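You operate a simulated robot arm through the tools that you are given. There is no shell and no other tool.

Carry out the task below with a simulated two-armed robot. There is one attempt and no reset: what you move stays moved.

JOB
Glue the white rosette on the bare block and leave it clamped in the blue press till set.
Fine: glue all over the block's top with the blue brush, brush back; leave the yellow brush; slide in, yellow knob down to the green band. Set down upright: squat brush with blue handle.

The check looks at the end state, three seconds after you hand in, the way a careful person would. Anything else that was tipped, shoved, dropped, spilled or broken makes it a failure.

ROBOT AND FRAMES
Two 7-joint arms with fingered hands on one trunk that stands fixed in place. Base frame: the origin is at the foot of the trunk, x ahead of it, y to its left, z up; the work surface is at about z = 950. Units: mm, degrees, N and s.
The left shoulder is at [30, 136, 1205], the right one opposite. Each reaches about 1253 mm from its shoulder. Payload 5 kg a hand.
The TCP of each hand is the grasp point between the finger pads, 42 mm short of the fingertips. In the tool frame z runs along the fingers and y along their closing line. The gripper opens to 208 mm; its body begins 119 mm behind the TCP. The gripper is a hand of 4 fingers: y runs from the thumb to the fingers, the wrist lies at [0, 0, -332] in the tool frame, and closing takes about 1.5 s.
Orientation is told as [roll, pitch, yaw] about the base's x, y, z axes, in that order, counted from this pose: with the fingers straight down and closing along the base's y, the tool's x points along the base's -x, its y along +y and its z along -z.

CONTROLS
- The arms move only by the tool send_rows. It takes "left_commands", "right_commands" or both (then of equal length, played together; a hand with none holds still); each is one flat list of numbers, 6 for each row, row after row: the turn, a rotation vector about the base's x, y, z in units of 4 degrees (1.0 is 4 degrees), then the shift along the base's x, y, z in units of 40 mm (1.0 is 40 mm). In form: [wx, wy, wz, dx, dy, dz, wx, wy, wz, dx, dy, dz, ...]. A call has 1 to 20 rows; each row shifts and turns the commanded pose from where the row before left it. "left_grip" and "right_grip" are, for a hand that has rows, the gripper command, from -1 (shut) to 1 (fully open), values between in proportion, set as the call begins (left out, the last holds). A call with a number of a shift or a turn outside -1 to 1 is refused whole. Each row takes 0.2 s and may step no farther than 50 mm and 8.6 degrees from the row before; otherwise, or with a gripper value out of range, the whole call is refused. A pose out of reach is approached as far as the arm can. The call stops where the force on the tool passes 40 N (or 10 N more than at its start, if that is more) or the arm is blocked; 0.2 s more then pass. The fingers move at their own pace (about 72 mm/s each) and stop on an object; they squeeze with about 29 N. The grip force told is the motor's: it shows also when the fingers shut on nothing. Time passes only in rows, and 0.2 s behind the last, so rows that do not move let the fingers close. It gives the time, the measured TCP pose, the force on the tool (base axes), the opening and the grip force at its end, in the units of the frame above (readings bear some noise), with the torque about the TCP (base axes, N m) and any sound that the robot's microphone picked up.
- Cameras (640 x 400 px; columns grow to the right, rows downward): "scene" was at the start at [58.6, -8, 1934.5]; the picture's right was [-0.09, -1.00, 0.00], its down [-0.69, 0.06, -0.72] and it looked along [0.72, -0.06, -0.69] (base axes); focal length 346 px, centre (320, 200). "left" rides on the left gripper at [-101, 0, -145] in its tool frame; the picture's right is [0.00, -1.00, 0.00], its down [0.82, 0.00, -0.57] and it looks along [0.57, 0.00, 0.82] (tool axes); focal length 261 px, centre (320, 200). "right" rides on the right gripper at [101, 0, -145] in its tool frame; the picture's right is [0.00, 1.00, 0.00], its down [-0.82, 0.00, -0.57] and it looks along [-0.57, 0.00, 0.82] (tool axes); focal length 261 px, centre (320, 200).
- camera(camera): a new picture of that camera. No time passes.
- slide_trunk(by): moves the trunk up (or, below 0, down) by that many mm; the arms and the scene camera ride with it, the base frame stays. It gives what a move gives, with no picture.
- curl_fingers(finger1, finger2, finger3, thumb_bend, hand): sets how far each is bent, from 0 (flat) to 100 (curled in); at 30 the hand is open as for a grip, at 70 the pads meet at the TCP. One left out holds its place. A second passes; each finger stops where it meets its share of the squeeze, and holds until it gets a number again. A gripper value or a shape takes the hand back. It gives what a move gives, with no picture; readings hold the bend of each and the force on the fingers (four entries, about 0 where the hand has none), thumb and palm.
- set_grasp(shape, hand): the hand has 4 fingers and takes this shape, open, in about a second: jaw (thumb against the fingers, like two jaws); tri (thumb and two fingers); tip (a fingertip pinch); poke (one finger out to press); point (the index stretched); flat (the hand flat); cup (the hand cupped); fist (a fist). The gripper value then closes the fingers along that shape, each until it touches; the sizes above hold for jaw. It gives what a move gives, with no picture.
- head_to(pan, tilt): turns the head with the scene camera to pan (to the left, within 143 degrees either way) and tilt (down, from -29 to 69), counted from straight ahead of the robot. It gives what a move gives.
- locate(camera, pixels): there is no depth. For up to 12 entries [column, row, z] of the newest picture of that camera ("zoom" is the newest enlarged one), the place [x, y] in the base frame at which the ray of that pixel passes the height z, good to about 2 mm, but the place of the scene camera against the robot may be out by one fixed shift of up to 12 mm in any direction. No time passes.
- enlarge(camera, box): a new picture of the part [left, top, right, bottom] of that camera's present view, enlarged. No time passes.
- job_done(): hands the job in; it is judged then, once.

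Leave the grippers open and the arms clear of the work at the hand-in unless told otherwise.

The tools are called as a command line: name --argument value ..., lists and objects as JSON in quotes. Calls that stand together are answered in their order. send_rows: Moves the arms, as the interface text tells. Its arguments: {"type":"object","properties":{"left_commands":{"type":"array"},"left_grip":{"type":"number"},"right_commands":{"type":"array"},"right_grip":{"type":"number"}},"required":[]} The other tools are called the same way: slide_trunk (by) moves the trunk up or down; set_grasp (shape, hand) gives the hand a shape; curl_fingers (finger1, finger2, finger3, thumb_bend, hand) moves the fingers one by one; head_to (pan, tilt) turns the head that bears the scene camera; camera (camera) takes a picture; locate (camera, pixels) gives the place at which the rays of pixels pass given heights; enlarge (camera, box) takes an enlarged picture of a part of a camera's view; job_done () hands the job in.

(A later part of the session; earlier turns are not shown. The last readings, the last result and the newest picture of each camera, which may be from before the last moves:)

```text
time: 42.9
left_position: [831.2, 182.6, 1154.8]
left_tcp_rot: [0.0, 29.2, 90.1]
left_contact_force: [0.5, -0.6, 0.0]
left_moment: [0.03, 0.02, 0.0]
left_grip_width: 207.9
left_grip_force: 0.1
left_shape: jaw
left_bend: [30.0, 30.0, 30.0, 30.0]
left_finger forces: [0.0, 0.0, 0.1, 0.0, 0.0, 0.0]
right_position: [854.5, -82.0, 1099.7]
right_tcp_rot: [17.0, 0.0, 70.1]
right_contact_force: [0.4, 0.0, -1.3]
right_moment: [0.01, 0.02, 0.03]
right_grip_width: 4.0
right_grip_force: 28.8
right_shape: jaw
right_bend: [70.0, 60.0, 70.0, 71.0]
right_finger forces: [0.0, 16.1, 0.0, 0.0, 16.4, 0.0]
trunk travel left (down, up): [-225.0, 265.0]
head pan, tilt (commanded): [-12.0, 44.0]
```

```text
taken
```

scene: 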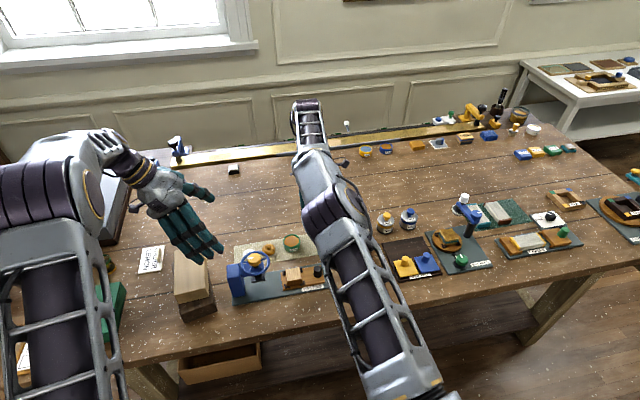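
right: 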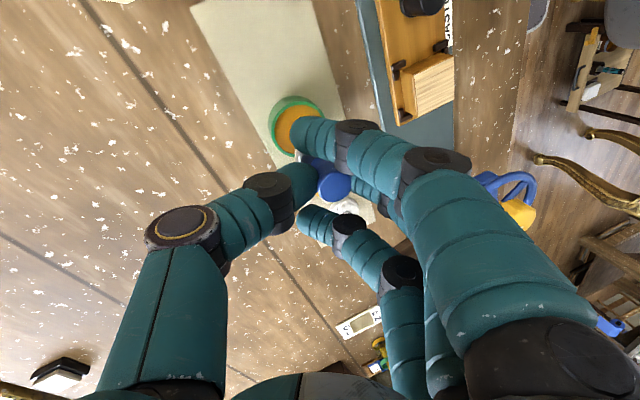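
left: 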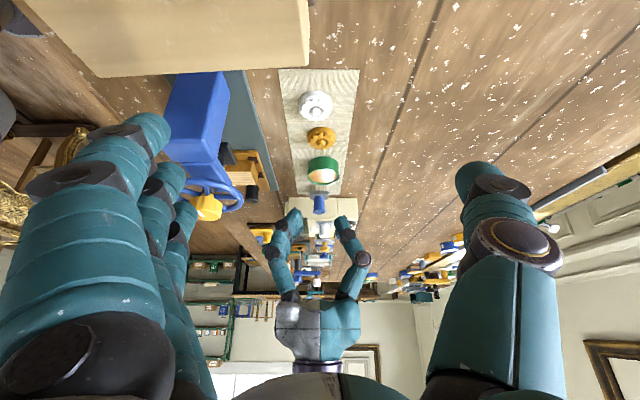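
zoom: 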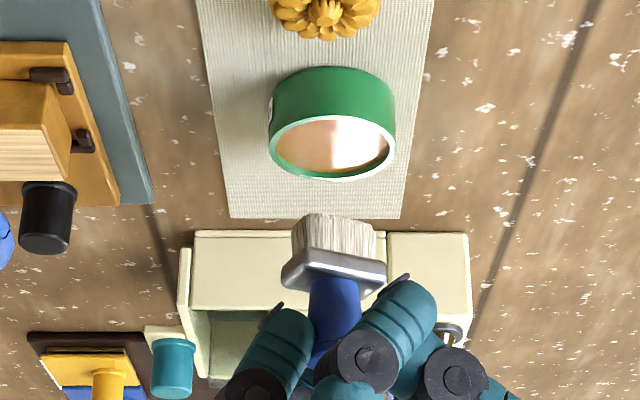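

The brush bottom is now at about (838,−76,1021), centred over the pot. I lower it in steps and watch the force.

send_rows --right_commands '[0, 0, 0, 0, -0.05, -0.4, 0, 0, 0, 0, 0, -0.4, 0, 0, 0, 0, 0, -0.2, 0, 0, 0, 0, 0, 0]'

enlarge --camera "left" --box '[280, 140, 360, 210]'

```text
time: 43.9
left_position: [831.8, 182.2, 1154.8]
left_tcp_rot: [0.1, 29.3, 90.0]
left_contact_force: [0.2, 0.1, 0.0]
left_moment: [-0.01, -0.02, -0.01]
left_grip_width: 207.8
left_grip_force: 0.0
left_shape: jaw
left_bend: [30.0, 30.0, 30.0, 30.0]
left_finger forces: [0.0, 0.0, 0.1, 0.0, 0.0, 0.0]
right_position: [852.6, -84.8, 1059.5]
right_tcp_rot: [17.0, -0.1, 70.0]
right_contact_force: [-0.2, 0.4, -0.4]
right_moment: [-0.02, -0.07, -0.01]
right_grip_width: 4.0
right_grip_force: 28.8
right_shape: jaw
right_bend: [70.0, 60.0, 70.0, 71.0]
right_finger forces: [0.0, 16.2, 0.0, 0.0, 16.5, 0.1]
trunk travel left (down, up): [-225.0, 265.0]
head pan, tilt (commanded): [-12.0, 44.0]
```

```text
5.71 times, centred on (320, 175) of left
```

zoom: 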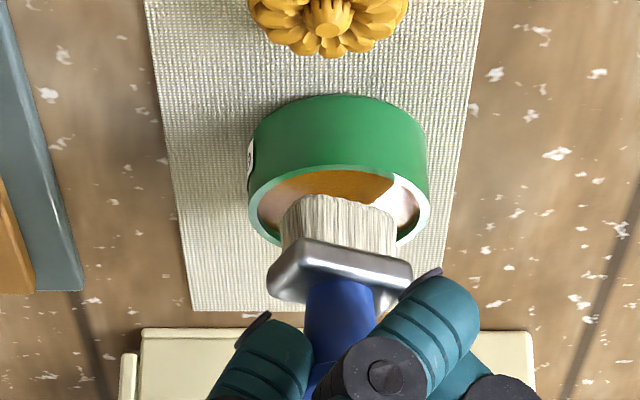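

By the same camera, the brush is about 4 mm toward −y of the pot's centre. I correct +4 mm and dip about 12 mm.

send_rows --right_commands '[0, 0, 0, 0, 0.1, 0, 0, 0, 0, 0, 0, -0.15, 0, 0, 0, 0, 0, -0.15, 0, 0, 0, 0, 0, 0]'

enlarge --camera "left" --box '[280, 140, 360, 210]'

```text
time: 44.9
left_position: [831.3, 182.0, 1156.5]
left_tcp_rot: [0.0, 29.2, 90.0]
left_contact_force: [-0.5, -0.1, -0.3]
left_moment: [0.03, -0.01, 0.01]
left_grip_width: 208.0
left_grip_force: 0.1
left_shape: jaw
left_bend: [30.0, 30.0, 30.0, 30.0]
left_finger forces: [0.1, 0.1, 0.1, 0.0, 0.1, 0.1]
right_position: [853.3, -79.8, 1049.6]
right_tcp_rot: [16.9, -0.1, 70.2]
right_contact_force: [3.9, -2.1, 16.7]
right_moment: [0.07, 0.25, 0.04]
right_grip_width: 4.7
right_grip_force: 29.4
right_shape: jaw
right_bend: [70.0, 59.0, 70.0, 72.0]
right_finger forces: [0.0, 17.3, 0.0, 0.1, 21.8, 0.0]
trunk travel left (down, up): [-225.0, 265.0]
head pan, tilt (commanded): [-12.0, 44.0]
```

```text
5.71 times, centred on (320, 175) of left
```

zoom: 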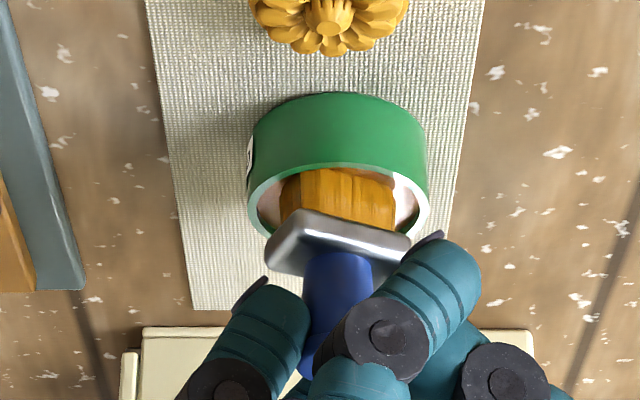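

The bristles turned glue-coloured and a contact force of 17 N shows they touch the glue; that is enough. I lift straight out.

send_rows --right_commands '[0, 0, 0, 0, 0, 0.2, 0, 0, 0, 0, 0, 0.4, 0, 0, 0, 0, 0, 0.5, 0, 0, 0, 0, 0, 0.5, 0, 0, 0, 0, 0, 0]'

enlarge --camera "left" --box '[270, 140, 370, 240]'

camera --camera "right"

```text
time: 46.1
left_position: [832.7, 181.9, 1155.2]
left_tcp_rot: [0.0, 29.1, 90.0]
left_contact_force: [-0.1, -0.1, -0.1]
left_moment: [-0.02, 0.02, 0.02]
left_grip_width: 207.9
left_grip_force: 0.0
left_shape: jaw
left_bend: [30.0, 30.0, 30.0, 30.0]
left_finger forces: [0.0, 0.0, 0.1, 0.0, 0.0, 0.0]
right_position: [854.1, -80.6, 1112.1]
right_tcp_rot: [17.1, 0.0, 70.0]
right_contact_force: [1.0, 0.8, -2.0]
right_moment: [-0.04, 0.02, 0.0]
right_grip_width: 4.7
right_grip_force: 28.6
right_shape: jaw
right_bend: [70.0, 59.0, 70.0, 72.0]
right_finger forces: [0.0, 16.1, 0.0, 0.0, 16.2, 0.0]
trunk travel left (down, up): [-225.0, 265.0]
head pan, tilt (commanded): [-12.0, 44.0]
```

```text
4.00 times, centred on (320, 190) of left
```

zoom: 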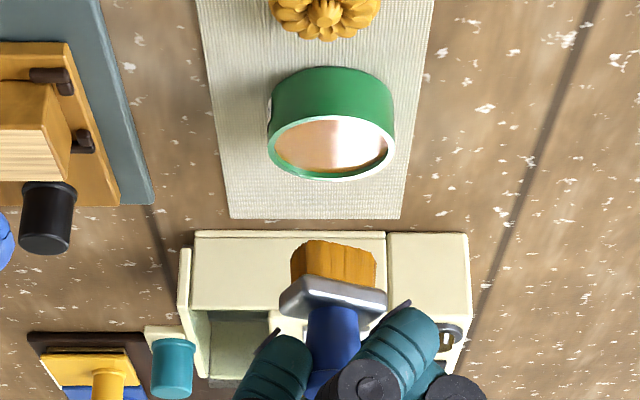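

```text
taken
```

right: 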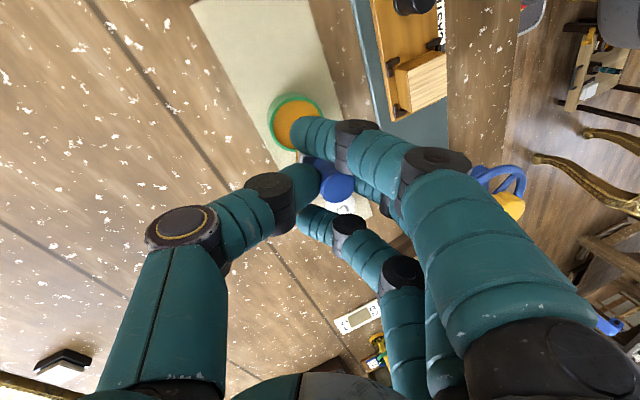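

Brush is loaded. Before brushing I re-measure the block with the right camera from this pose, at about (420,80).

enlarge --camera "right" --box '[370, 10, 470, 130]'

enlarge --camera "left" --box '[190, 130, 310, 230]'

```text
3.33 times, centred on (420, 70) of right
```

zoom: 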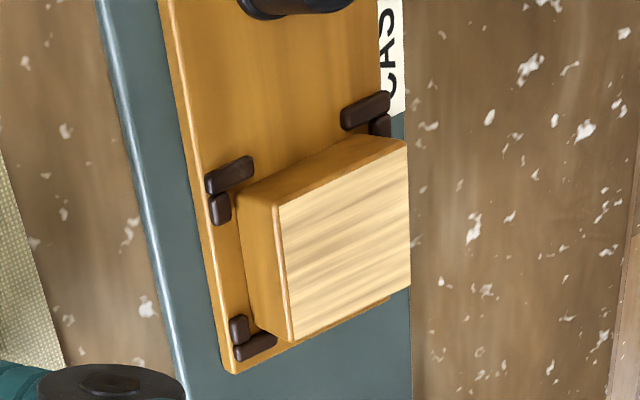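

```text
4.00 times, centred on (250, 180) of left
```

zoom: 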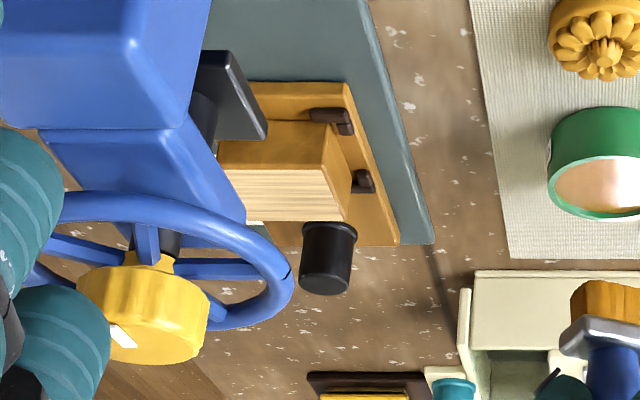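

locate --camera "right" --pixels '[[406.5, 72.1, 1000], [445.5, 52.9, 1000], [447, 95.5, 1000], [411, 112.6, 1000], [406.5, 72.1, 997], [411, 112.6, 1003]]'

locate --camera "left" --pixels '[[251, 167.2, 1000], [256.7, 185, 1000], [225, 172.5, 1000], [328, 175, 980]]'

```text
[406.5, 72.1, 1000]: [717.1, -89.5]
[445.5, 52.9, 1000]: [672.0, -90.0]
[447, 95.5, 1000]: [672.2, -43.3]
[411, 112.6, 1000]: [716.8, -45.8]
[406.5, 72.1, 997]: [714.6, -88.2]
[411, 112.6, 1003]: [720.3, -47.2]
```

```text
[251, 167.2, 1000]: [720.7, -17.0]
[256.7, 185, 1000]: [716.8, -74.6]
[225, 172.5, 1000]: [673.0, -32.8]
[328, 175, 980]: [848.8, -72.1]
```

Triangulating again: block top is at z≈996, centre about (691.5,−65). I carry the brush above the block at bottom height ~1034 and turn the yaw back to 90°.

send_rows --right_commands '[0, 0, 0, -0.604, 0.065, 0, 0, 0, 1, -0.604, 0.065, 0, 0, 0, 1, -0.604, 0.065, 0, 0, 0, 1, -0.604, 0.065, 0, 0, 0, 1, -0.604, 0.065, 0, 0, 0, 1, -0.604, 0.065, 0, 0, 0, 0, 0, 0, 0]'

camera --camera "left"

camera --camera "right"

camera --camera "scene"

```text
time: 47.7
left_position: [833.2, 181.3, 1154.8]
left_tcp_rot: [0.1, 29.1, 90.0]
left_contact_force: [1.1, 0.1, -0.3]
left_moment: [0.0, 0.06, -0.04]
left_grip_width: 208.0
left_grip_force: 0.1
left_shape: jaw
left_bend: [30.0, 30.0, 30.0, 30.0]
left_finger forces: [0.0, 0.1, 0.0, 0.1, 0.0, 0.0]
right_position: [710.5, -64.0, 1110.0]
right_tcp_rot: [17.1, 0.0, 90.1]
right_contact_force: [0.3, -0.3, -1.0]
right_moment: [0.04, 0.08, -0.03]
right_grip_width: 4.7
right_grip_force: 29.1
right_shape: jaw
right_bend: [70.0, 59.0, 70.0, 72.0]
right_finger forces: [0.0, 15.8, 0.1, 0.1, 16.0, 0.0]
trunk travel left (down, up): [-225.0, 265.0]
head pan, tilt (commanded): [-12.0, 44.0]
```

```text
taken
```

left: 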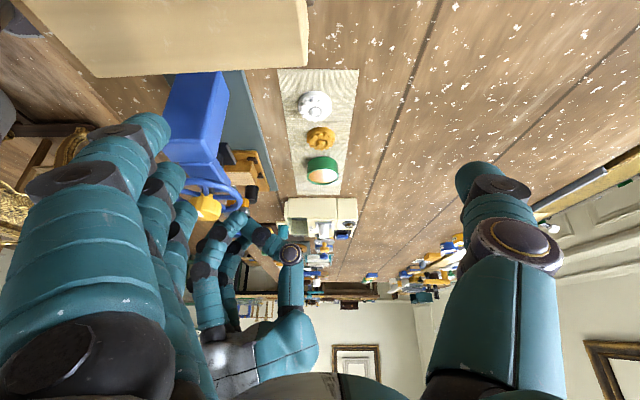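

```text
taken
```

right: 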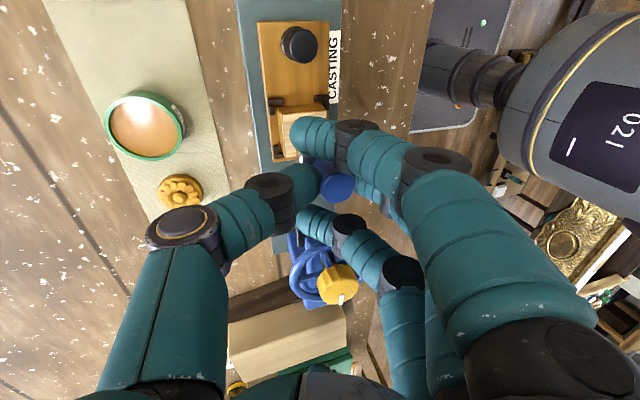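

```text
taken
```

scene: 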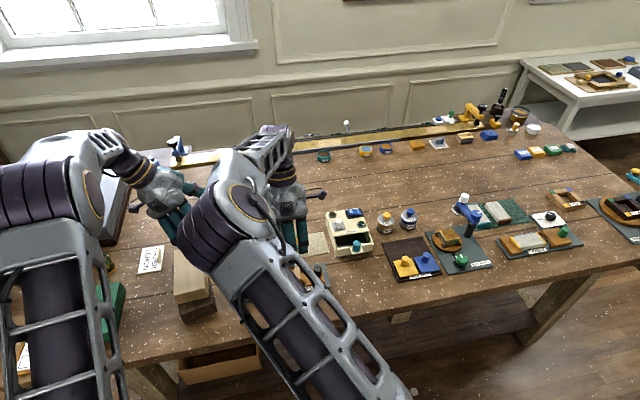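

The brush should now be at about (693,−64,1032) over the block centre. The view is blocked by the wheel, so I go down by feel: first to just above the block.

send_rows --right_commands '[0, 0, 0, 0, 0, -0.4, 0, 0, 0, 0, 0, -0.3, 0, 0, 0, 0, 0, 0]'

enlarge --camera "right" --box '[240, 90, 380, 210]'

enlarge --camera "left" --box '[180, 130, 280, 230]'

```text
time: 48.5
left_position: [831.9, 181.9, 1156.2]
left_tcp_rot: [-0.1, 29.2, 90.0]
left_contact_force: [0.2, -0.6, -0.1]
left_moment: [0.0, -0.04, 0.02]
left_grip_width: 207.9
left_grip_force: 0.0
left_shape: jaw
left_bend: [30.0, 30.0, 30.0, 30.0]
left_finger forces: [0.0, 0.0, 0.0, 0.1, 0.0, 0.0]
right_position: [709.4, -64.0, 1083.0]
right_tcp_rot: [17.0, 0.0, 90.1]
right_contact_force: [-0.5, 0.5, -1.3]
right_moment: [0.0, -0.01, 0.0]
right_grip_width: 4.8
right_grip_force: 28.3
right_shape: jaw
right_bend: [70.0, 59.0, 70.0, 72.0]
right_finger forces: [0.1, 15.8, 0.0, 0.0, 16.1, 0.1]
trunk travel left (down, up): [-225.0, 265.0]
head pan, tilt (commanded): [-12.0, 44.0]
```

```text
3.33 times, centred on (310, 150) of right
```

zoom: 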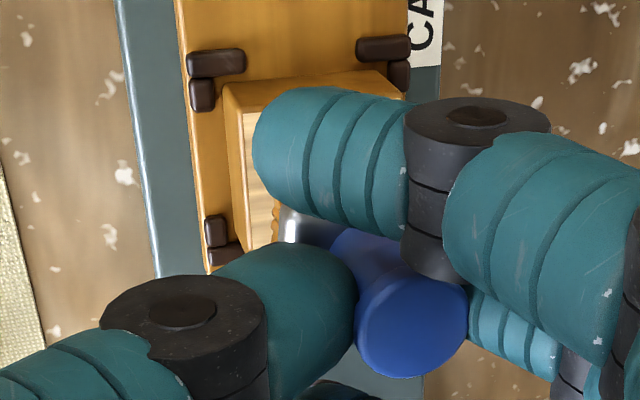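

```text
4.00 times, centred on (230, 180) of left
```

zoom: 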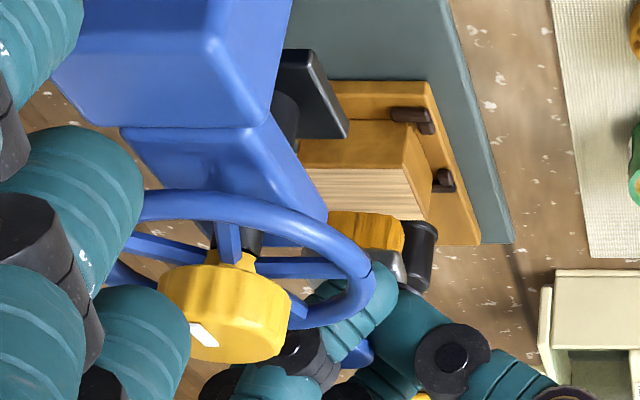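

In the left view the glued bristles (365,225) hover over the block top, aligned in x. I lower in small steps until I feel contact.

send_rows --right_commands '[0, 0, 0, 0, 0, -0.1, 0, 0, 0, 0, 0, -0.05]'

enlarge --camera "left" --box '[200, 150, 260, 210]'

```text
time: 49.1
left_position: [831.3, 182.0, 1155.1]
left_tcp_rot: [0.0, 29.3, 90.0]
left_contact_force: [-0.5, 0.1, -0.1]
left_moment: [-0.02, -0.03, -0.01]
left_grip_width: 207.9
left_grip_force: 0.1
left_shape: jaw
left_bend: [30.0, 30.0, 30.0, 30.0]
left_finger forces: [0.1, 0.0, 0.0, 0.0, 0.0, 0.0]
right_position: [710.3, -64.1, 1077.9]
right_tcp_rot: [17.0, 0.0, 90.0]
right_contact_force: [0.1, 0.6, -0.7]
right_moment: [0.0, -0.02, -0.03]
right_grip_width: 4.7
right_grip_force: 29.6
right_shape: jaw
right_bend: [70.0, 59.0, 70.0, 72.0]
right_finger forces: [0.0, 15.8, 0.0, 0.0, 16.1, 0.0]
trunk travel left (down, up): [-225.0, 265.0]
head pan, tilt (commanded): [-12.0, 44.0]
```

```text
6.67 times, centred on (230, 180) of left
```

zoom: 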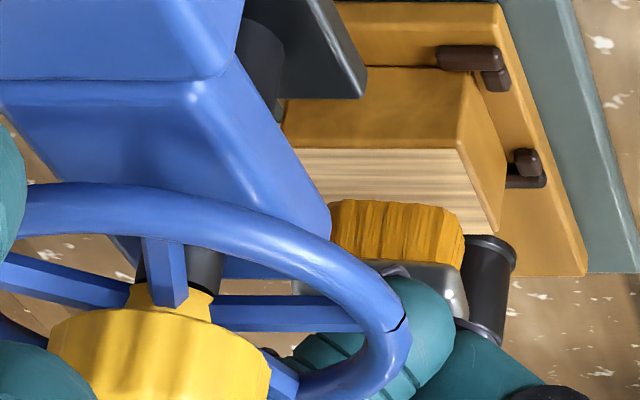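

The bristles still hover ~9 mm and lean slightly (+x edge a bit high). I pitch 4° more, holding the bristle centre, and lower further.

send_rows --right_commands '[0, 1, 0, 0.11, 0, 0, 0, 0, 0, 0, 0, -0.1, 0, 0, 0, 0, 0, -0.05, 0, 0, 0, 0, 0, 0]'

enlarge --camera "left" --box '[200, 150, 260, 210]'

```text
time: 50.1
left_position: [831.3, 181.8, 1155.0]
left_tcp_rot: [0.0, 29.1, 90.0]
left_contact_force: [-0.9, -0.6, 0.2]
left_moment: [-0.02, -0.03, 0.01]
left_grip_width: 207.8
left_grip_force: 0.0
left_shape: jaw
left_bend: [30.0, 30.0, 30.0, 30.0]
left_finger forces: [0.0, 0.1, 0.0, 0.0, 0.0, 0.0]
right_position: [713.5, -64.5, 1072.2]
right_tcp_rot: [21.2, 0.0, 90.0]
right_contact_force: [0.5, -0.4, -0.6]
right_moment: [-0.04, -0.01, 0.03]
right_grip_width: 4.2
right_grip_force: 29.0
right_shape: jaw
right_bend: [70.0, 59.0, 70.0, 72.0]
right_finger forces: [0.1, 15.8, 0.0, 0.0, 16.1, 0.0]
trunk travel left (down, up): [-225.0, 265.0]
head pan, tilt (commanded): [-12.0, 44.0]
```

```text
6.67 times, centred on (230, 180) of left
```

zoom: 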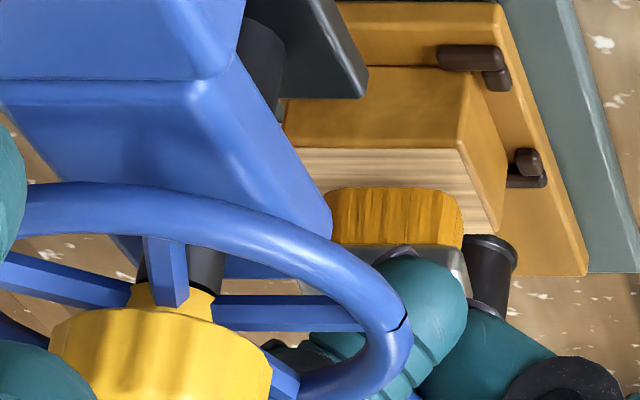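

Level now. No contact yet at TCP z 1072; I go on down 3 mm, then 2 mm.

send_rows --right_commands '[0, 0, 0, 0, 0, -0.05, 0, 0, 0, 0, 0, -0.025]'

send_rows --right_commands '[0, 0, 0, 0, 0, -0.025, 0, 0, 0, 0, 0, -0.025]'

enlarge --camera "left" --box '[200, 150, 260, 210]'

```text
time: 50.7
left_position: [830.8, 182.2, 1155.7]
left_tcp_rot: [0.1, 29.2, 90.0]
left_contact_force: [0.5, -0.6, 0.6]
left_moment: [-0.02, -0.01, 0.04]
left_grip_width: 207.8
left_grip_force: 0.1
left_shape: jaw
left_bend: [30.0, 30.0, 30.0, 30.0]
left_finger forces: [0.0, 0.0, 0.1, 0.0, 0.1, 0.1]
right_position: [713.8, -64.5, 1069.2]
right_tcp_rot: [21.1, 0.1, 90.0]
right_contact_force: [-0.8, -0.2, -0.3]
right_moment: [-0.03, -0.03, 0.0]
right_grip_width: 4.5
right_grip_force: 29.4
right_shape: jaw
right_bend: [70.0, 59.0, 70.0, 72.0]
right_finger forces: [0.0, 15.8, 0.1, 0.0, 16.1, 0.0]
trunk travel left (down, up): [-225.0, 265.0]
head pan, tilt (commanded): [-12.0, 44.0]
```

```text
time: 51.3
left_position: [832.1, 182.6, 1155.1]
left_tcp_rot: [0.0, 29.2, 90.0]
left_contact_force: [-0.4, 0.7, -0.8]
left_moment: [-0.03, -0.01, -0.01]
left_grip_width: 207.9
left_grip_force: 0.1
left_shape: jaw
left_bend: [30.0, 30.0, 30.0, 30.0]
left_finger forces: [0.1, 0.1, 0.0, 0.0, 0.0, 0.0]
right_position: [713.1, -64.7, 1068.0]
right_tcp_rot: [21.0, 0.0, 90.0]
right_contact_force: [0.8, 1.0, -1.0]
right_moment: [0.03, 0.0, 0.0]
right_grip_width: 4.2
right_grip_force: 28.6
right_shape: jaw
right_bend: [70.0, 59.0, 70.0, 72.0]
right_finger forces: [0.1, 15.9, 0.1, 0.0, 16.2, 0.0]
trunk travel left (down, up): [-225.0, 265.0]
head pan, tilt (commanded): [-12.0, 44.0]
```

```text
6.67 times, centred on (230, 180) of left
```

zoom: 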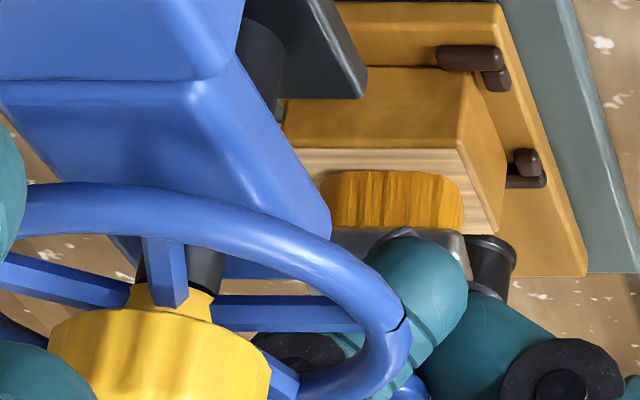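

The bristle edge has reached the expected row for contact. I feel for the last millimetres.

send_rows --right_commands '[0, 0, 0, 0, 0, -0.03, 0, 0, 0, 0, 0, 0]'

send_rows --right_commands '[0, 0, 0, 0, 0, -0.03, 0, 0, 0, 0, 0, 0]'

send_rows --right_commands '[0, 0, 0, 0, 0, -0.03, 0, 0, 0, 0, 0, 0]'

enlarge --camera "left" --box '[200, 150, 260, 210]'

```text
time: 51.9
left_position: [833.1, 181.7, 1155.0]
left_tcp_rot: [0.0, 29.1, 90.0]
left_contact_force: [0.0, 0.1, -0.6]
left_moment: [0.0, 0.01, -0.01]
left_grip_width: 207.6
left_grip_force: 0.1
left_shape: jaw
left_bend: [30.0, 30.0, 30.0, 30.0]
left_finger forces: [0.1, 0.0, 0.1, 0.0, 0.1, 0.0]
right_position: [713.3, -64.2, 1066.4]
right_tcp_rot: [21.1, 0.0, 90.0]
right_contact_force: [-0.9, -0.5, 3.1]
right_moment: [0.01, 0.03, 0.02]
right_grip_width: 4.5
right_grip_force: 28.8
right_shape: jaw
right_bend: [70.0, 59.0, 70.0, 72.0]
right_finger forces: [0.0, 17.0, 0.0, 0.0, 16.6, 0.0]
trunk travel left (down, up): [-225.0, 265.0]
head pan, tilt (commanded): [-12.0, 44.0]
```

```text
time: 52.5
left_position: [831.2, 182.7, 1155.4]
left_tcp_rot: [0.1, 29.2, 89.9]
left_contact_force: [0.5, 0.0, -0.6]
left_moment: [0.0, 0.01, -0.02]
left_grip_width: 208.0
left_grip_force: 0.0
left_shape: jaw
left_bend: [30.0, 30.0, 30.0, 30.0]
left_finger forces: [0.1, 0.0, 0.0, 0.0, 0.0, 0.1]
right_position: [712.4, -64.7, 1064.7]
right_tcp_rot: [21.0, -0.1, 90.1]
right_contact_force: [-1.5, 0.8, 6.9]
right_moment: [-0.02, 0.14, 0.0]
right_grip_width: 4.2
right_grip_force: 29.2
right_shape: jaw
right_bend: [70.0, 59.0, 70.0, 72.0]
right_finger forces: [0.1, 18.2, 0.0, 0.0, 16.9, 0.0]
trunk travel left (down, up): [-225.0, 265.0]
head pan, tilt (commanded): [-12.0, 44.0]
```

```text
time: 53.1
left_position: [832.0, 181.3, 1155.8]
left_tcp_rot: [-0.1, 29.3, 90.1]
left_contact_force: [0.2, 0.2, 0.0]
left_moment: [0.01, -0.04, 0.0]
left_grip_width: 207.8
left_grip_force: 0.1
left_shape: jaw
left_bend: [30.0, 30.0, 30.0, 30.0]
left_finger forces: [0.1, 0.1, 0.1, 0.0, 0.0, 0.0]
right_position: [711.9, -64.5, 1064.6]
right_tcp_rot: [21.0, 0.0, 90.1]
right_contact_force: [-2.0, 0.0, 13.4]
right_moment: [-0.04, 0.31, 0.02]
right_grip_width: 4.2
right_grip_force: 29.4
right_shape: jaw
right_bend: [70.0, 58.0, 70.0, 72.0]
right_finger forces: [0.0, 17.7, 0.0, 0.0, 16.9, 0.0]
trunk travel left (down, up): [-225.0, 265.0]
head pan, tilt (commanded): [-12.0, 44.0]
```

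```text
6.67 times, centred on (230, 180) of left
```

zoom: 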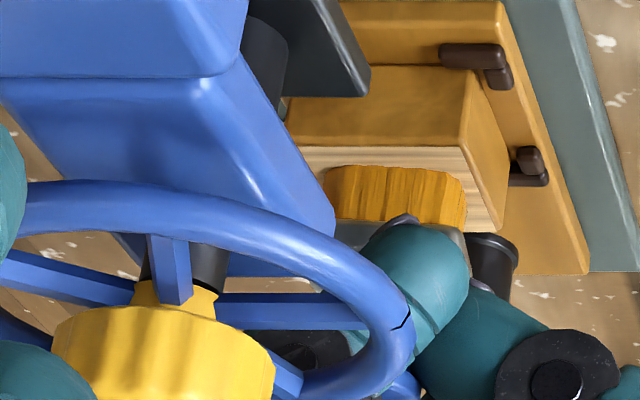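

Contact begins at about TCP z 1067 with 3–13 N. I back off about 1.2 mm for light pressure and sweep along x in lanes at y ≈ −64.5, −73 and −81.5, lifting between lanes.

send_rows --right_commands '[0, 0, 0, 0, 0, 0.03, 0, 0, 0, -0.15, 0, 0, 0, 0, 0, -0.15, 0, 0, 0, 0, 0, 0.2, 0, 0, 0, 0, 0, 0.2, 0, 0, 0, 0, 0, 0.2, 0, 0, 0, 0, 0, 0, 0, 0.1, 0, 0, 0, 0, -0.2125, 0, 0, 0, 0, 0, 0, -0.1, 0, 0, 0, -0.2, 0, 0, 0, 0, 0, -0.2, 0, 0, 0, 0, 0, -0.2, 0, 0, 0, 0, 0, 0, 0, 0.1, 0, 0, 0, 0, -0.2125, 0, 0, 0, 0, 0, 0, -0.1, 0, 0, 0, 0.2, 0, 0, 0, 0, 0, 0.2, 0, 0, 0, 0, 0, 0.2, 0, 0]'

enlarge --camera "left" --box '[200, 150, 260, 210]'

enlarge --camera "right" --box '[240, 90, 380, 210]'

```text
time: 56.9
left_position: [831.3, 182.5, 1155.7]
left_tcp_rot: [0.0, 29.3, 90.0]
left_contact_force: [-0.2, 0.1, 0.4]
left_moment: [-0.04, -0.01, -0.03]
left_grip_width: 208.1
left_grip_force: 0.1
left_shape: jaw
left_bend: [30.0, 30.0, 30.0, 30.0]
left_finger forces: [0.1, 0.1, 0.0, 0.0, 0.0, 0.0]
right_position: [724.0, -80.9, 1065.1]
right_tcp_rot: [21.0, 0.0, 90.1]
right_contact_force: [-2.5, 0.0, 9.0]
right_moment: [0.01, 0.38, -0.04]
right_grip_width: 4.2
right_grip_force: 29.0
right_shape: jaw
right_bend: [70.0, 58.0, 70.0, 72.0]
right_finger forces: [0.0, 17.3, 0.1, 0.0, 14.1, 0.0]
trunk travel left (down, up): [-225.0, 265.0]
head pan, tilt (commanded): [-12.0, 44.0]
```

```text
6.67 times, centred on (230, 180) of left
```

zoom: 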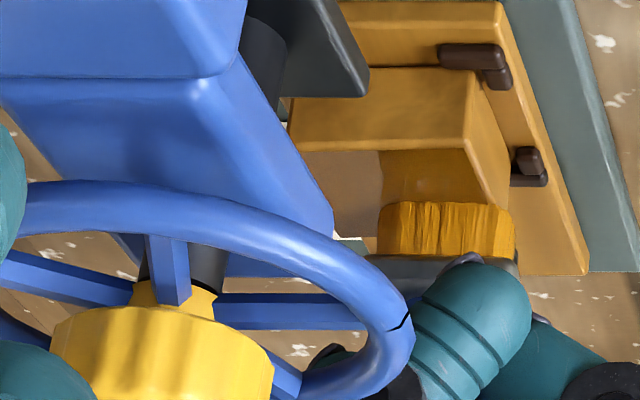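

```text
3.33 times, centred on (310, 150) of right
```

zoom: 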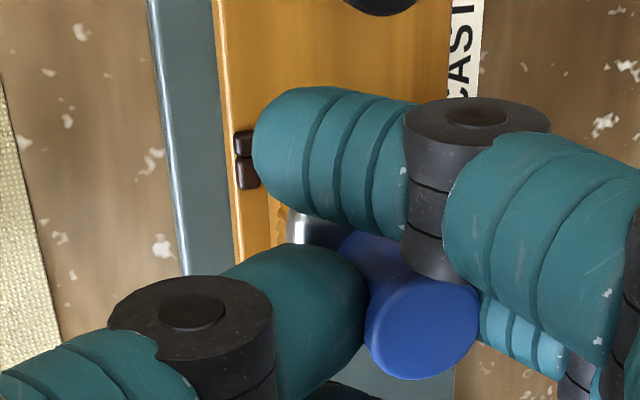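

Glue is visible on the top. I do the remaining lanes at y ≈ −56 and −47.5.

send_rows --right_commands '[0, 0, 0, 0, 0, 0.1, 0, 0, 0, 0, 0.32, 0, 0, 0, 0, 0, 0.32, 0, 0, 0, 0, 0, 0, -0.1, 0, 0, 0, -0.2, 0, 0, 0, 0, 0, -0.2, 0, 0, 0, 0, 0, -0.2, 0, 0, 0, 0, 0, 0, 0, 0.1, 0, 0, 0, 0, 0.2125, 0, 0, 0, 0, 0, 0, -0.1, 0, 0, 0, 0.2, 0, 0, 0, 0, 0, 0.2, 0, 0, 0, 0, 0, 0.2, 0, 0]'

send_rows --right_commands '[0, 0, 0, 0, 0, 0.3, 0, 0, 0, 0, 0, 0.7, 0, 0, 0, 0, 0, 0.7, 0, 0, 0, 0, 0, 0]'

enlarge --camera "left" --box '[200, 140, 270, 210]'

camera --camera "right"

```text
time: 59.7
left_position: [831.9, 180.8, 1156.3]
left_tcp_rot: [-0.1, 29.2, 90.0]
left_contact_force: [-0.7, 0.4, 0.7]
left_moment: [0.02, 0.04, -0.01]
left_grip_width: 207.9
left_grip_force: 0.1
left_shape: jaw
left_bend: [30.0, 30.0, 30.0, 30.0]
left_finger forces: [0.0, 0.0, 0.1, 0.0, 0.1, 0.0]
right_position: [725.0, -47.7, 1064.4]
right_tcp_rot: [21.1, 0.0, 90.0]
right_contact_force: [-0.3, -0.2, 2.7]
right_moment: [0.0, 0.12, -0.03]
right_grip_width: 3.8
right_grip_force: 29.1
right_shape: jaw
right_bend: [70.0, 58.0, 70.0, 72.0]
right_finger forces: [0.1, 17.0, 0.0, 0.1, 16.1, 0.0]
trunk travel left (down, up): [-225.0, 265.0]
head pan, tilt (commanded): [-12.0, 44.0]
```

```text
time: 60.7
left_position: [832.4, 182.6, 1155.0]
left_tcp_rot: [0.0, 29.2, 90.0]
left_contact_force: [0.5, 0.2, -0.6]
left_moment: [0.0, 0.03, -0.04]
left_grip_width: 208.0
left_grip_force: 0.0
left_shape: jaw
left_bend: [30.0, 30.0, 30.0, 30.0]
left_finger forces: [0.1, 0.0, 0.1, 0.0, 0.1, 0.0]
right_position: [725.5, -47.9, 1133.0]
right_tcp_rot: [21.1, 0.0, 89.9]
right_contact_force: [-0.6, 0.5, -0.7]
right_moment: [-0.05, 0.04, 0.02]
right_grip_width: 4.1
right_grip_force: 29.0
right_shape: jaw
right_bend: [70.0, 58.0, 70.0, 72.0]
right_finger forces: [0.0, 16.3, 0.0, 0.0, 16.6, 0.1]
trunk travel left (down, up): [-225.0, 265.0]
head pan, tilt (commanded): [-12.0, 44.0]
```

```text
5.71 times, centred on (235, 175) of left
```

zoom: 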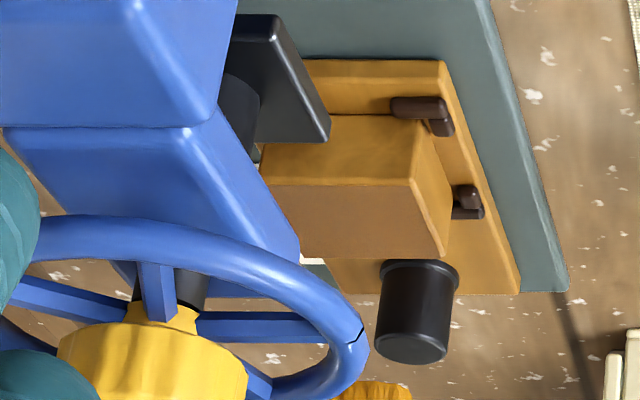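

```text
taken
```

right: 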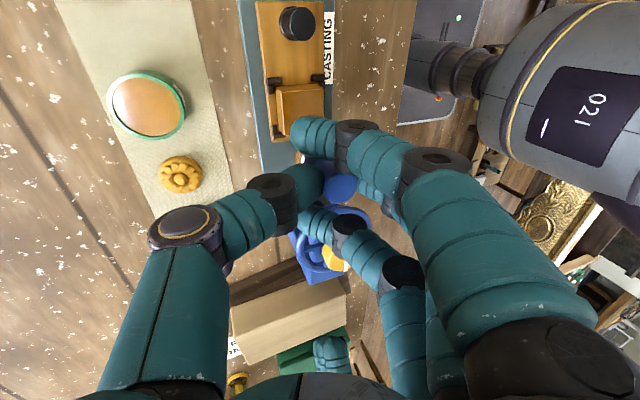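

The block's top now looks evenly brown. I enlarge it in the right camera to check coverage.

enlarge --camera "right" --box '[260, 70, 340, 140]'

enlarge --camera "scene" --box '[230, 230, 350, 310]'

```text
5.71 times, centred on (300, 105) of right
```

zoom: 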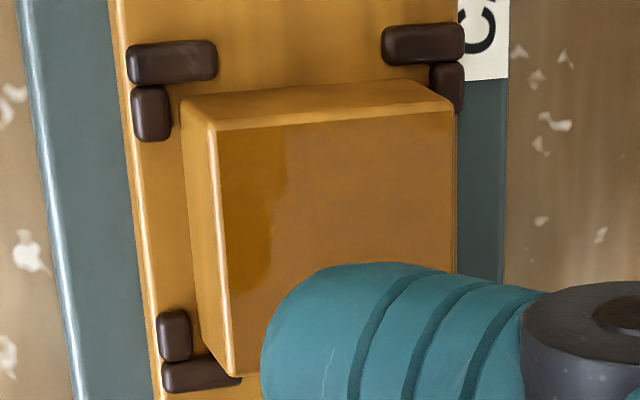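

```text
5.00 times, centred on (290, 270) of scene
```

zoom: 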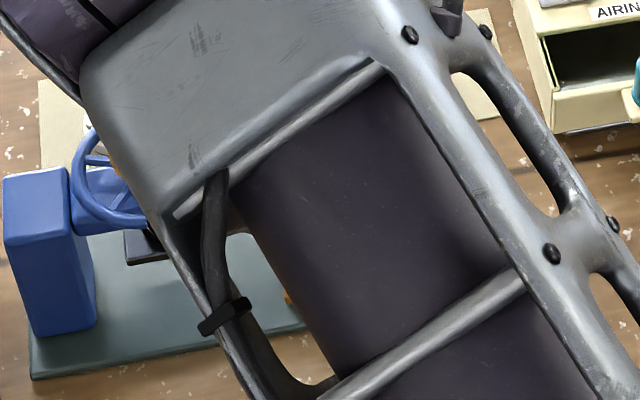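

The whole visible top is coated. I carry the brush back over its place on the mat (aiming bottom centre (830,−168)).

send_rows --right_commands '[0, 0, 0, 0.5, -0.61, 0, 0, 0, 0, 0.6, -0.61, 0, 0, 0, 0, 0.65, -0.61, 0, 0, 0, 0, 0.65, -0.61, 0, 0, 0, 0, 0.65, -0.61, 0, 0, 0, 0, 0, 0, 0]'

camera --camera "left"

enlarge --camera "left" --box '[270, 140, 370, 240]'

enlarge --camera "left" --box '[200, 140, 270, 210]'

camera --camera "right"

```text
time: 62.1
left_position: [832.5, 182.3, 1155.3]
left_tcp_rot: [0.0, 29.2, 90.0]
left_contact_force: [0.1, 0.4, -0.4]
left_moment: [-0.09, 0.05, -0.03]
left_grip_width: 207.7
left_grip_force: 0.0
left_shape: jaw
left_bend: [30.0, 30.0, 30.0, 30.0]
left_finger forces: [0.1, 0.0, 0.1, 0.0, 0.1, 0.0]
right_position: [829.9, -172.7, 1136.7]
right_tcp_rot: [21.1, 0.0, 90.0]
right_contact_force: [0.4, 0.7, -1.4]
right_moment: [-0.07, 0.05, -0.02]
right_grip_width: 3.6
right_grip_force: 28.7
right_shape: jaw
right_bend: [70.0, 59.0, 70.0, 72.0]
right_finger forces: [0.1, 16.0, 0.0, 0.0, 16.3, 0.0]
right hand out of reach, approached as far as the arm can: row 5
trunk travel left (down, up): [-225.0, 265.0]
head pan, tilt (commanded): [-12.0, 44.0]
```

```text
taken
```

left: 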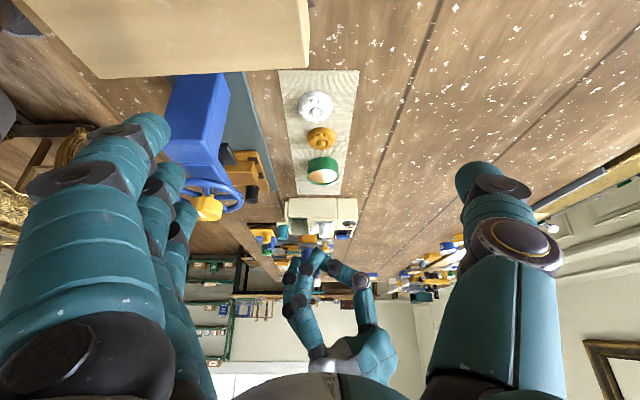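

```text
4.00 times, centred on (320, 190) of left
```

zoom: 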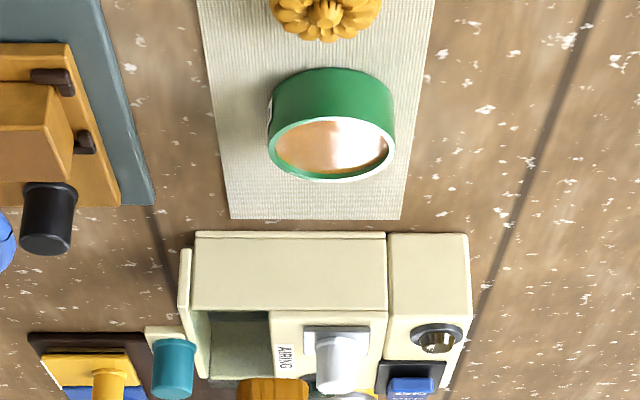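

```text
5.71 times, centred on (235, 175) of left
```

zoom: 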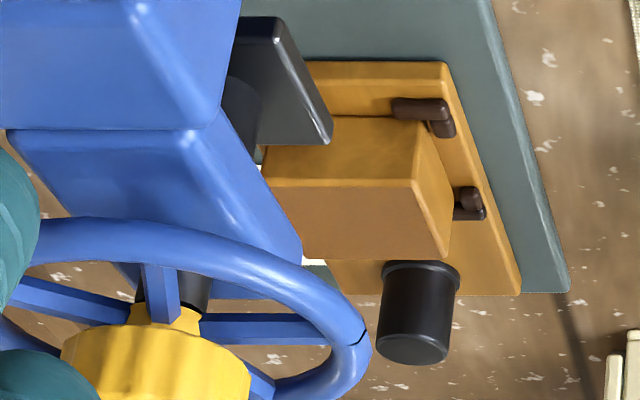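

```text
taken
```

right: 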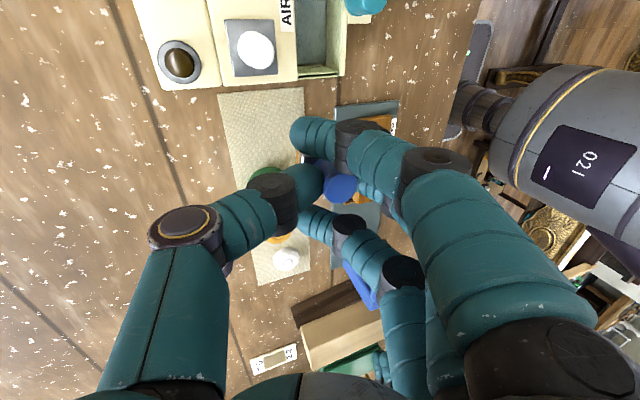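

The reach limit stopped x at 830 at this height; lower down it reaches farther. I descend while moving +x.

send_rows --right_commands '[0, 0, 0, 0, 0.05, -0.5, 0, 0, 0, 0.1, 0.05, -0.5, 0, 0, 0, 0.2, 0, -0.5, 0, 0, 0, 0.2, 0, -0.3, 0, 0, 0, 0, 0, 0]'

enlarge --camera "left" --box '[270, 150, 370, 250]'

camera --camera "right"

```text
time: 63.3
left_position: [831.3, 183.3, 1156.0]
left_tcp_rot: [-0.1, 29.2, 90.0]
left_contact_force: [0.5, 0.0, -0.4]
left_moment: [-0.01, -0.03, 0.02]
left_grip_width: 208.0
left_grip_force: 0.0
left_shape: jaw
left_bend: [30.0, 30.0, 30.0, 30.0]
left_finger forces: [0.1, 0.0, 0.0, 0.0, 0.0, 0.0]
right_position: [832.7, -172.6, 1066.0]
right_tcp_rot: [20.9, 0.0, 90.1]
right_contact_force: [0.0, 1.2, -0.7]
right_moment: [-0.1, -0.05, 0.03]
right_grip_width: 3.8
right_grip_force: 29.3
right_shape: jaw
right_bend: [70.0, 59.0, 70.0, 72.0]
right_finger forces: [0.0, 15.7, 0.1, 0.0, 15.9, 0.0]
right hand out of reach, approached as far as the arm can: row 3, 4
trunk travel left (down, up): [-225.0, 265.0]
head pan, tilt (commanded): [-12.0, 44.0]
```

```text
4.00 times, centred on (320, 200) of left
```

zoom: 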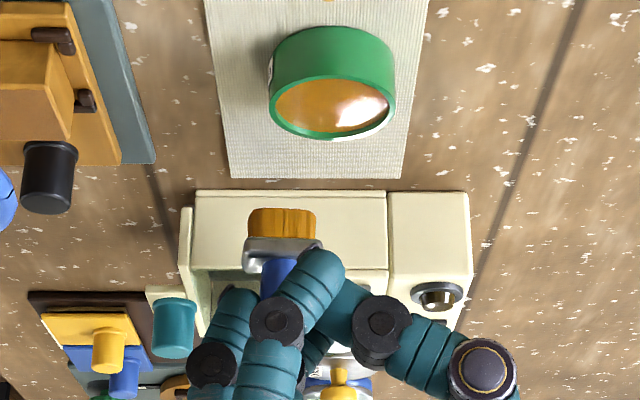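

```text
taken
```

right: 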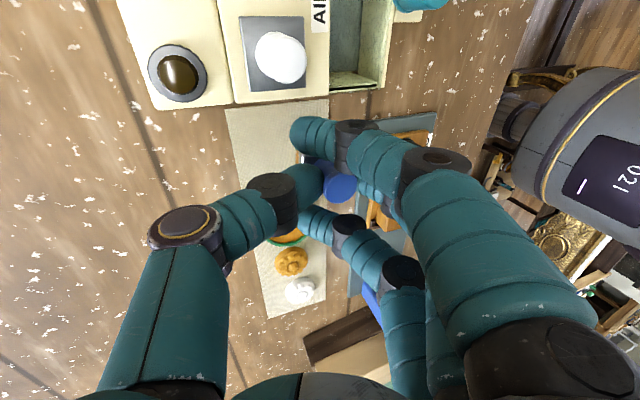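

Still short in x; turning yaw −20° about the vertical helped before. I do that and move to put the bristles at (830,−168).

send_rows --right_commands '[0, 0, -1, 0, 0, 0, 0, 0, -1, 0, 0, 0, 0, 0, -1, 0, 0, 0, 0, 0, -1, 0.1, 0, 0, 0, 0, -1, 0.15, -0.04, 0, 0, 0, 0, 0.2, -0.04, 0, 0, 0, 0, 0, 0, 0]'

enlarge --camera "left" --box '[270, 150, 370, 250]'

camera --camera "right"

```text
time: 64.9
left_position: [830.9, 182.1, 1154.8]
left_tcp_rot: [0.0, 29.1, 90.1]
left_contact_force: [-0.3, -0.6, 0.3]
left_moment: [0.02, -0.04, 0.01]
left_grip_width: 207.9
left_grip_force: 0.0
left_shape: jaw
left_bend: [30.0, 30.0, 30.0, 30.0]
left_finger forces: [0.1, 0.1, 0.0, 0.0, 0.1, 0.1]
right_position: [841.0, -173.2, 1065.6]
right_tcp_rot: [21.1, 0.0, 70.0]
right_contact_force: [-0.6, 0.3, -0.5]
right_moment: [0.0, -0.03, -0.01]
right_grip_width: 3.8
right_grip_force: 28.8
right_shape: jaw
right_bend: [70.0, 59.0, 70.0, 72.0]
right_finger forces: [0.0, 15.8, 0.1, 0.2, 16.0, 0.0]
right hand out of reach, approached as far as the arm can: row 6
trunk travel left (down, up): [-225.0, 265.0]
head pan, tilt (commanded): [-12.0, 44.0]
```

```text
4.00 times, centred on (320, 200) of left
```

zoom: 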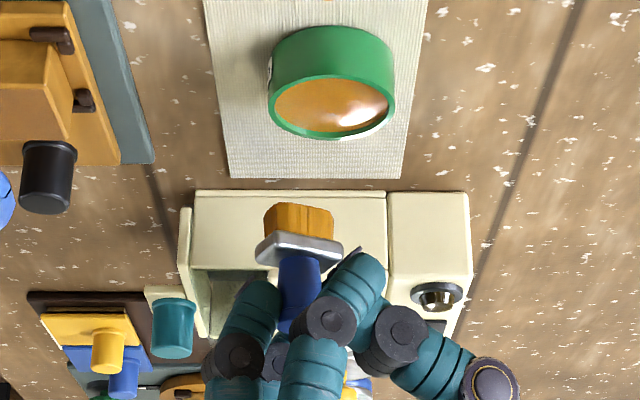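

```text
taken
```

right: 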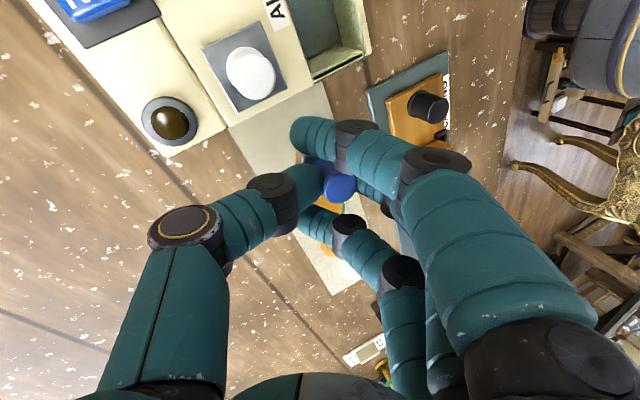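

The bristles are at about (820,−166) – on the mat, 10 mm from the old spot, with free room all round; good enough. I lower most of the way, shifting 4 mm away from the AIRING box.

send_rows --right_commands '[0, 0, 0, 0, 0.1, -0.3, 0, 0, 0, 0, 0, -0.4, 0, 0, 0, 0, 0, -0.15, 0, 0, 0, 0, 0, 0]'

enlarge --camera "left" --box '[270, 150, 370, 250]'

camera --camera "right"

```text
time: 65.9
left_position: [832.6, 182.0, 1154.7]
left_tcp_rot: [0.0, 29.1, 90.0]
left_contact_force: [-0.4, -0.2, 0.5]
left_moment: [0.01, -0.01, 0.01]
left_grip_width: 207.8
left_grip_force: 0.1
left_shape: jaw
left_bend: [30.0, 30.0, 30.0, 30.0]
left_finger forces: [0.0, 0.1, 0.1, 0.0, 0.0, 0.0]
right_position: [840.9, -169.0, 1033.7]
right_tcp_rot: [21.0, 0.0, 70.0]
right_contact_force: [0.1, -0.6, -1.5]
right_moment: [0.02, 0.0, -0.01]
right_grip_width: 3.7
right_grip_force: 29.3
right_shape: jaw
right_bend: [70.0, 59.0, 70.0, 72.0]
right_finger forces: [0.0, 15.8, 0.1, 0.1, 16.0, 0.0]
trunk travel left (down, up): [-225.0, 265.0]
head pan, tilt (commanded): [-12.0, 44.0]
```

```text
4.00 times, centred on (320, 200) of left
```

zoom: 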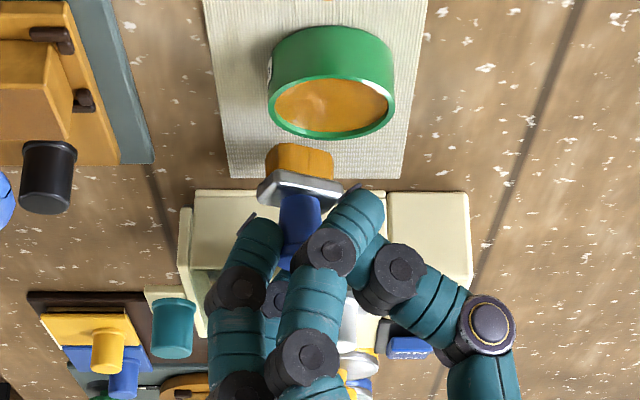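

```text
taken
```

right: 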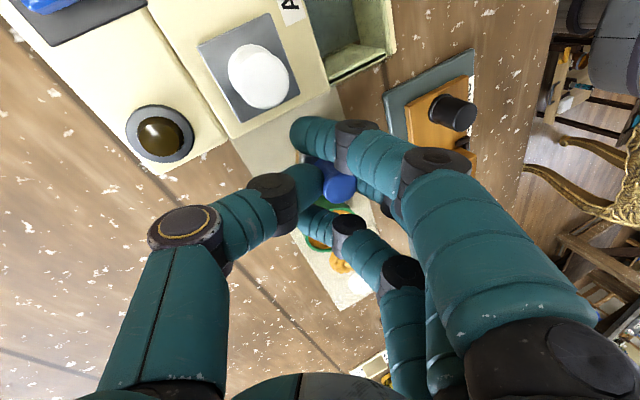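

Bristles are about 10 mm above the mat. I lower in small steps until contact.

send_rows --right_commands '[0, 0, 0, 0, 0, -0.1, 0, 0, 0, 0, 0, -0.05, 0, 0, 0, 0, 0, 0]'

send_rows --right_commands '[0, 0, 0, 0, 0, -0.05, 0, 0, 0, 0, 0, 0]'

send_rows --right_commands '[0, 0, 0, 0, 0, -0.04, 0, 0, 0, 0, 0, 0]'

enlarge --camera "left" --box '[280, 160, 350, 230]'

```text
time: 66.7
left_position: [832.0, 182.3, 1154.3]
left_tcp_rot: [0.1, 29.3, 90.1]
left_contact_force: [0.6, -0.5, 0.2]
left_moment: [-0.02, 0.0, 0.01]
left_grip_width: 208.1
left_grip_force: 0.1
left_shape: jaw
left_bend: [30.0, 30.0, 30.0, 30.0]
left_finger forces: [0.0, 0.0, 0.0, 0.0, 0.1, 0.0]
right_position: [842.1, -169.2, 1026.9]
right_tcp_rot: [21.0, 0.0, 70.0]
right_contact_force: [0.5, -0.2, -0.9]
right_moment: [-0.01, -0.01, 0.0]
right_grip_width: 3.9
right_grip_force: 28.5
right_shape: jaw
right_bend: [70.0, 59.0, 70.0, 72.0]
right_finger forces: [0.0, 15.7, 0.1, 0.1, 16.0, 0.0]
trunk travel left (down, up): [-225.0, 265.0]
head pan, tilt (commanded): [-12.0, 44.0]
```

```text
time: 67.3
left_position: [831.6, 181.9, 1154.6]
left_tcp_rot: [-0.1, 29.2, 90.1]
left_contact_force: [0.0, -0.3, -0.5]
left_moment: [-0.05, 0.01, -0.04]
left_grip_width: 208.0
left_grip_force: 0.0
left_shape: jaw
left_bend: [30.0, 30.0, 30.0, 30.0]
left_finger forces: [0.0, 0.0, 0.0, 0.0, 0.1, 0.1]
right_position: [840.9, -170.6, 1024.9]
right_tcp_rot: [21.1, 0.0, 70.0]
right_contact_force: [0.0, -0.4, -0.6]
right_moment: [-0.03, -0.05, -0.02]
right_grip_width: 3.5
right_grip_force: 29.4
right_shape: jaw
right_bend: [70.0, 59.0, 70.0, 72.0]
right_finger forces: [0.0, 15.7, 0.0, 0.0, 16.0, 0.0]
trunk travel left (down, up): [-225.0, 265.0]
head pan, tilt (commanded): [-12.0, 44.0]
```

```text
time: 67.9
left_position: [831.4, 181.3, 1155.1]
left_tcp_rot: [-0.1, 29.1, 90.0]
left_contact_force: [-0.2, 0.3, -0.3]
left_moment: [0.01, 0.02, 0.06]
left_grip_width: 208.0
left_grip_force: 0.1
left_shape: jaw
left_bend: [30.0, 30.0, 30.0, 30.0]
left_finger forces: [0.0, 0.0, 0.0, 0.1, 0.0, 0.0]
right_position: [841.3, -169.4, 1023.9]
right_tcp_rot: [21.0, 0.0, 70.0]
right_contact_force: [-0.1, 1.3, 1.3]
right_moment: [0.02, -0.01, 0.01]
right_grip_width: 4.0
right_grip_force: 28.5
right_shape: jaw
right_bend: [70.0, 59.0, 70.0, 72.0]
right_finger forces: [0.1, 15.9, 0.0, 0.1, 16.0, 0.0]
trunk travel left (down, up): [-225.0, 265.0]
head pan, tilt (commanded): [-12.0, 44.0]
```

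```text
5.71 times, centred on (315, 195) of left
```

zoom: 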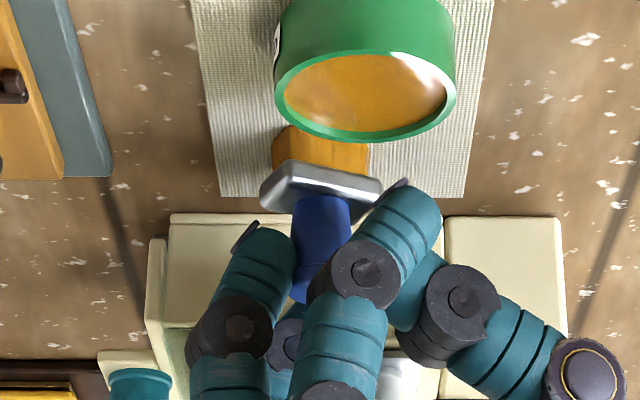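

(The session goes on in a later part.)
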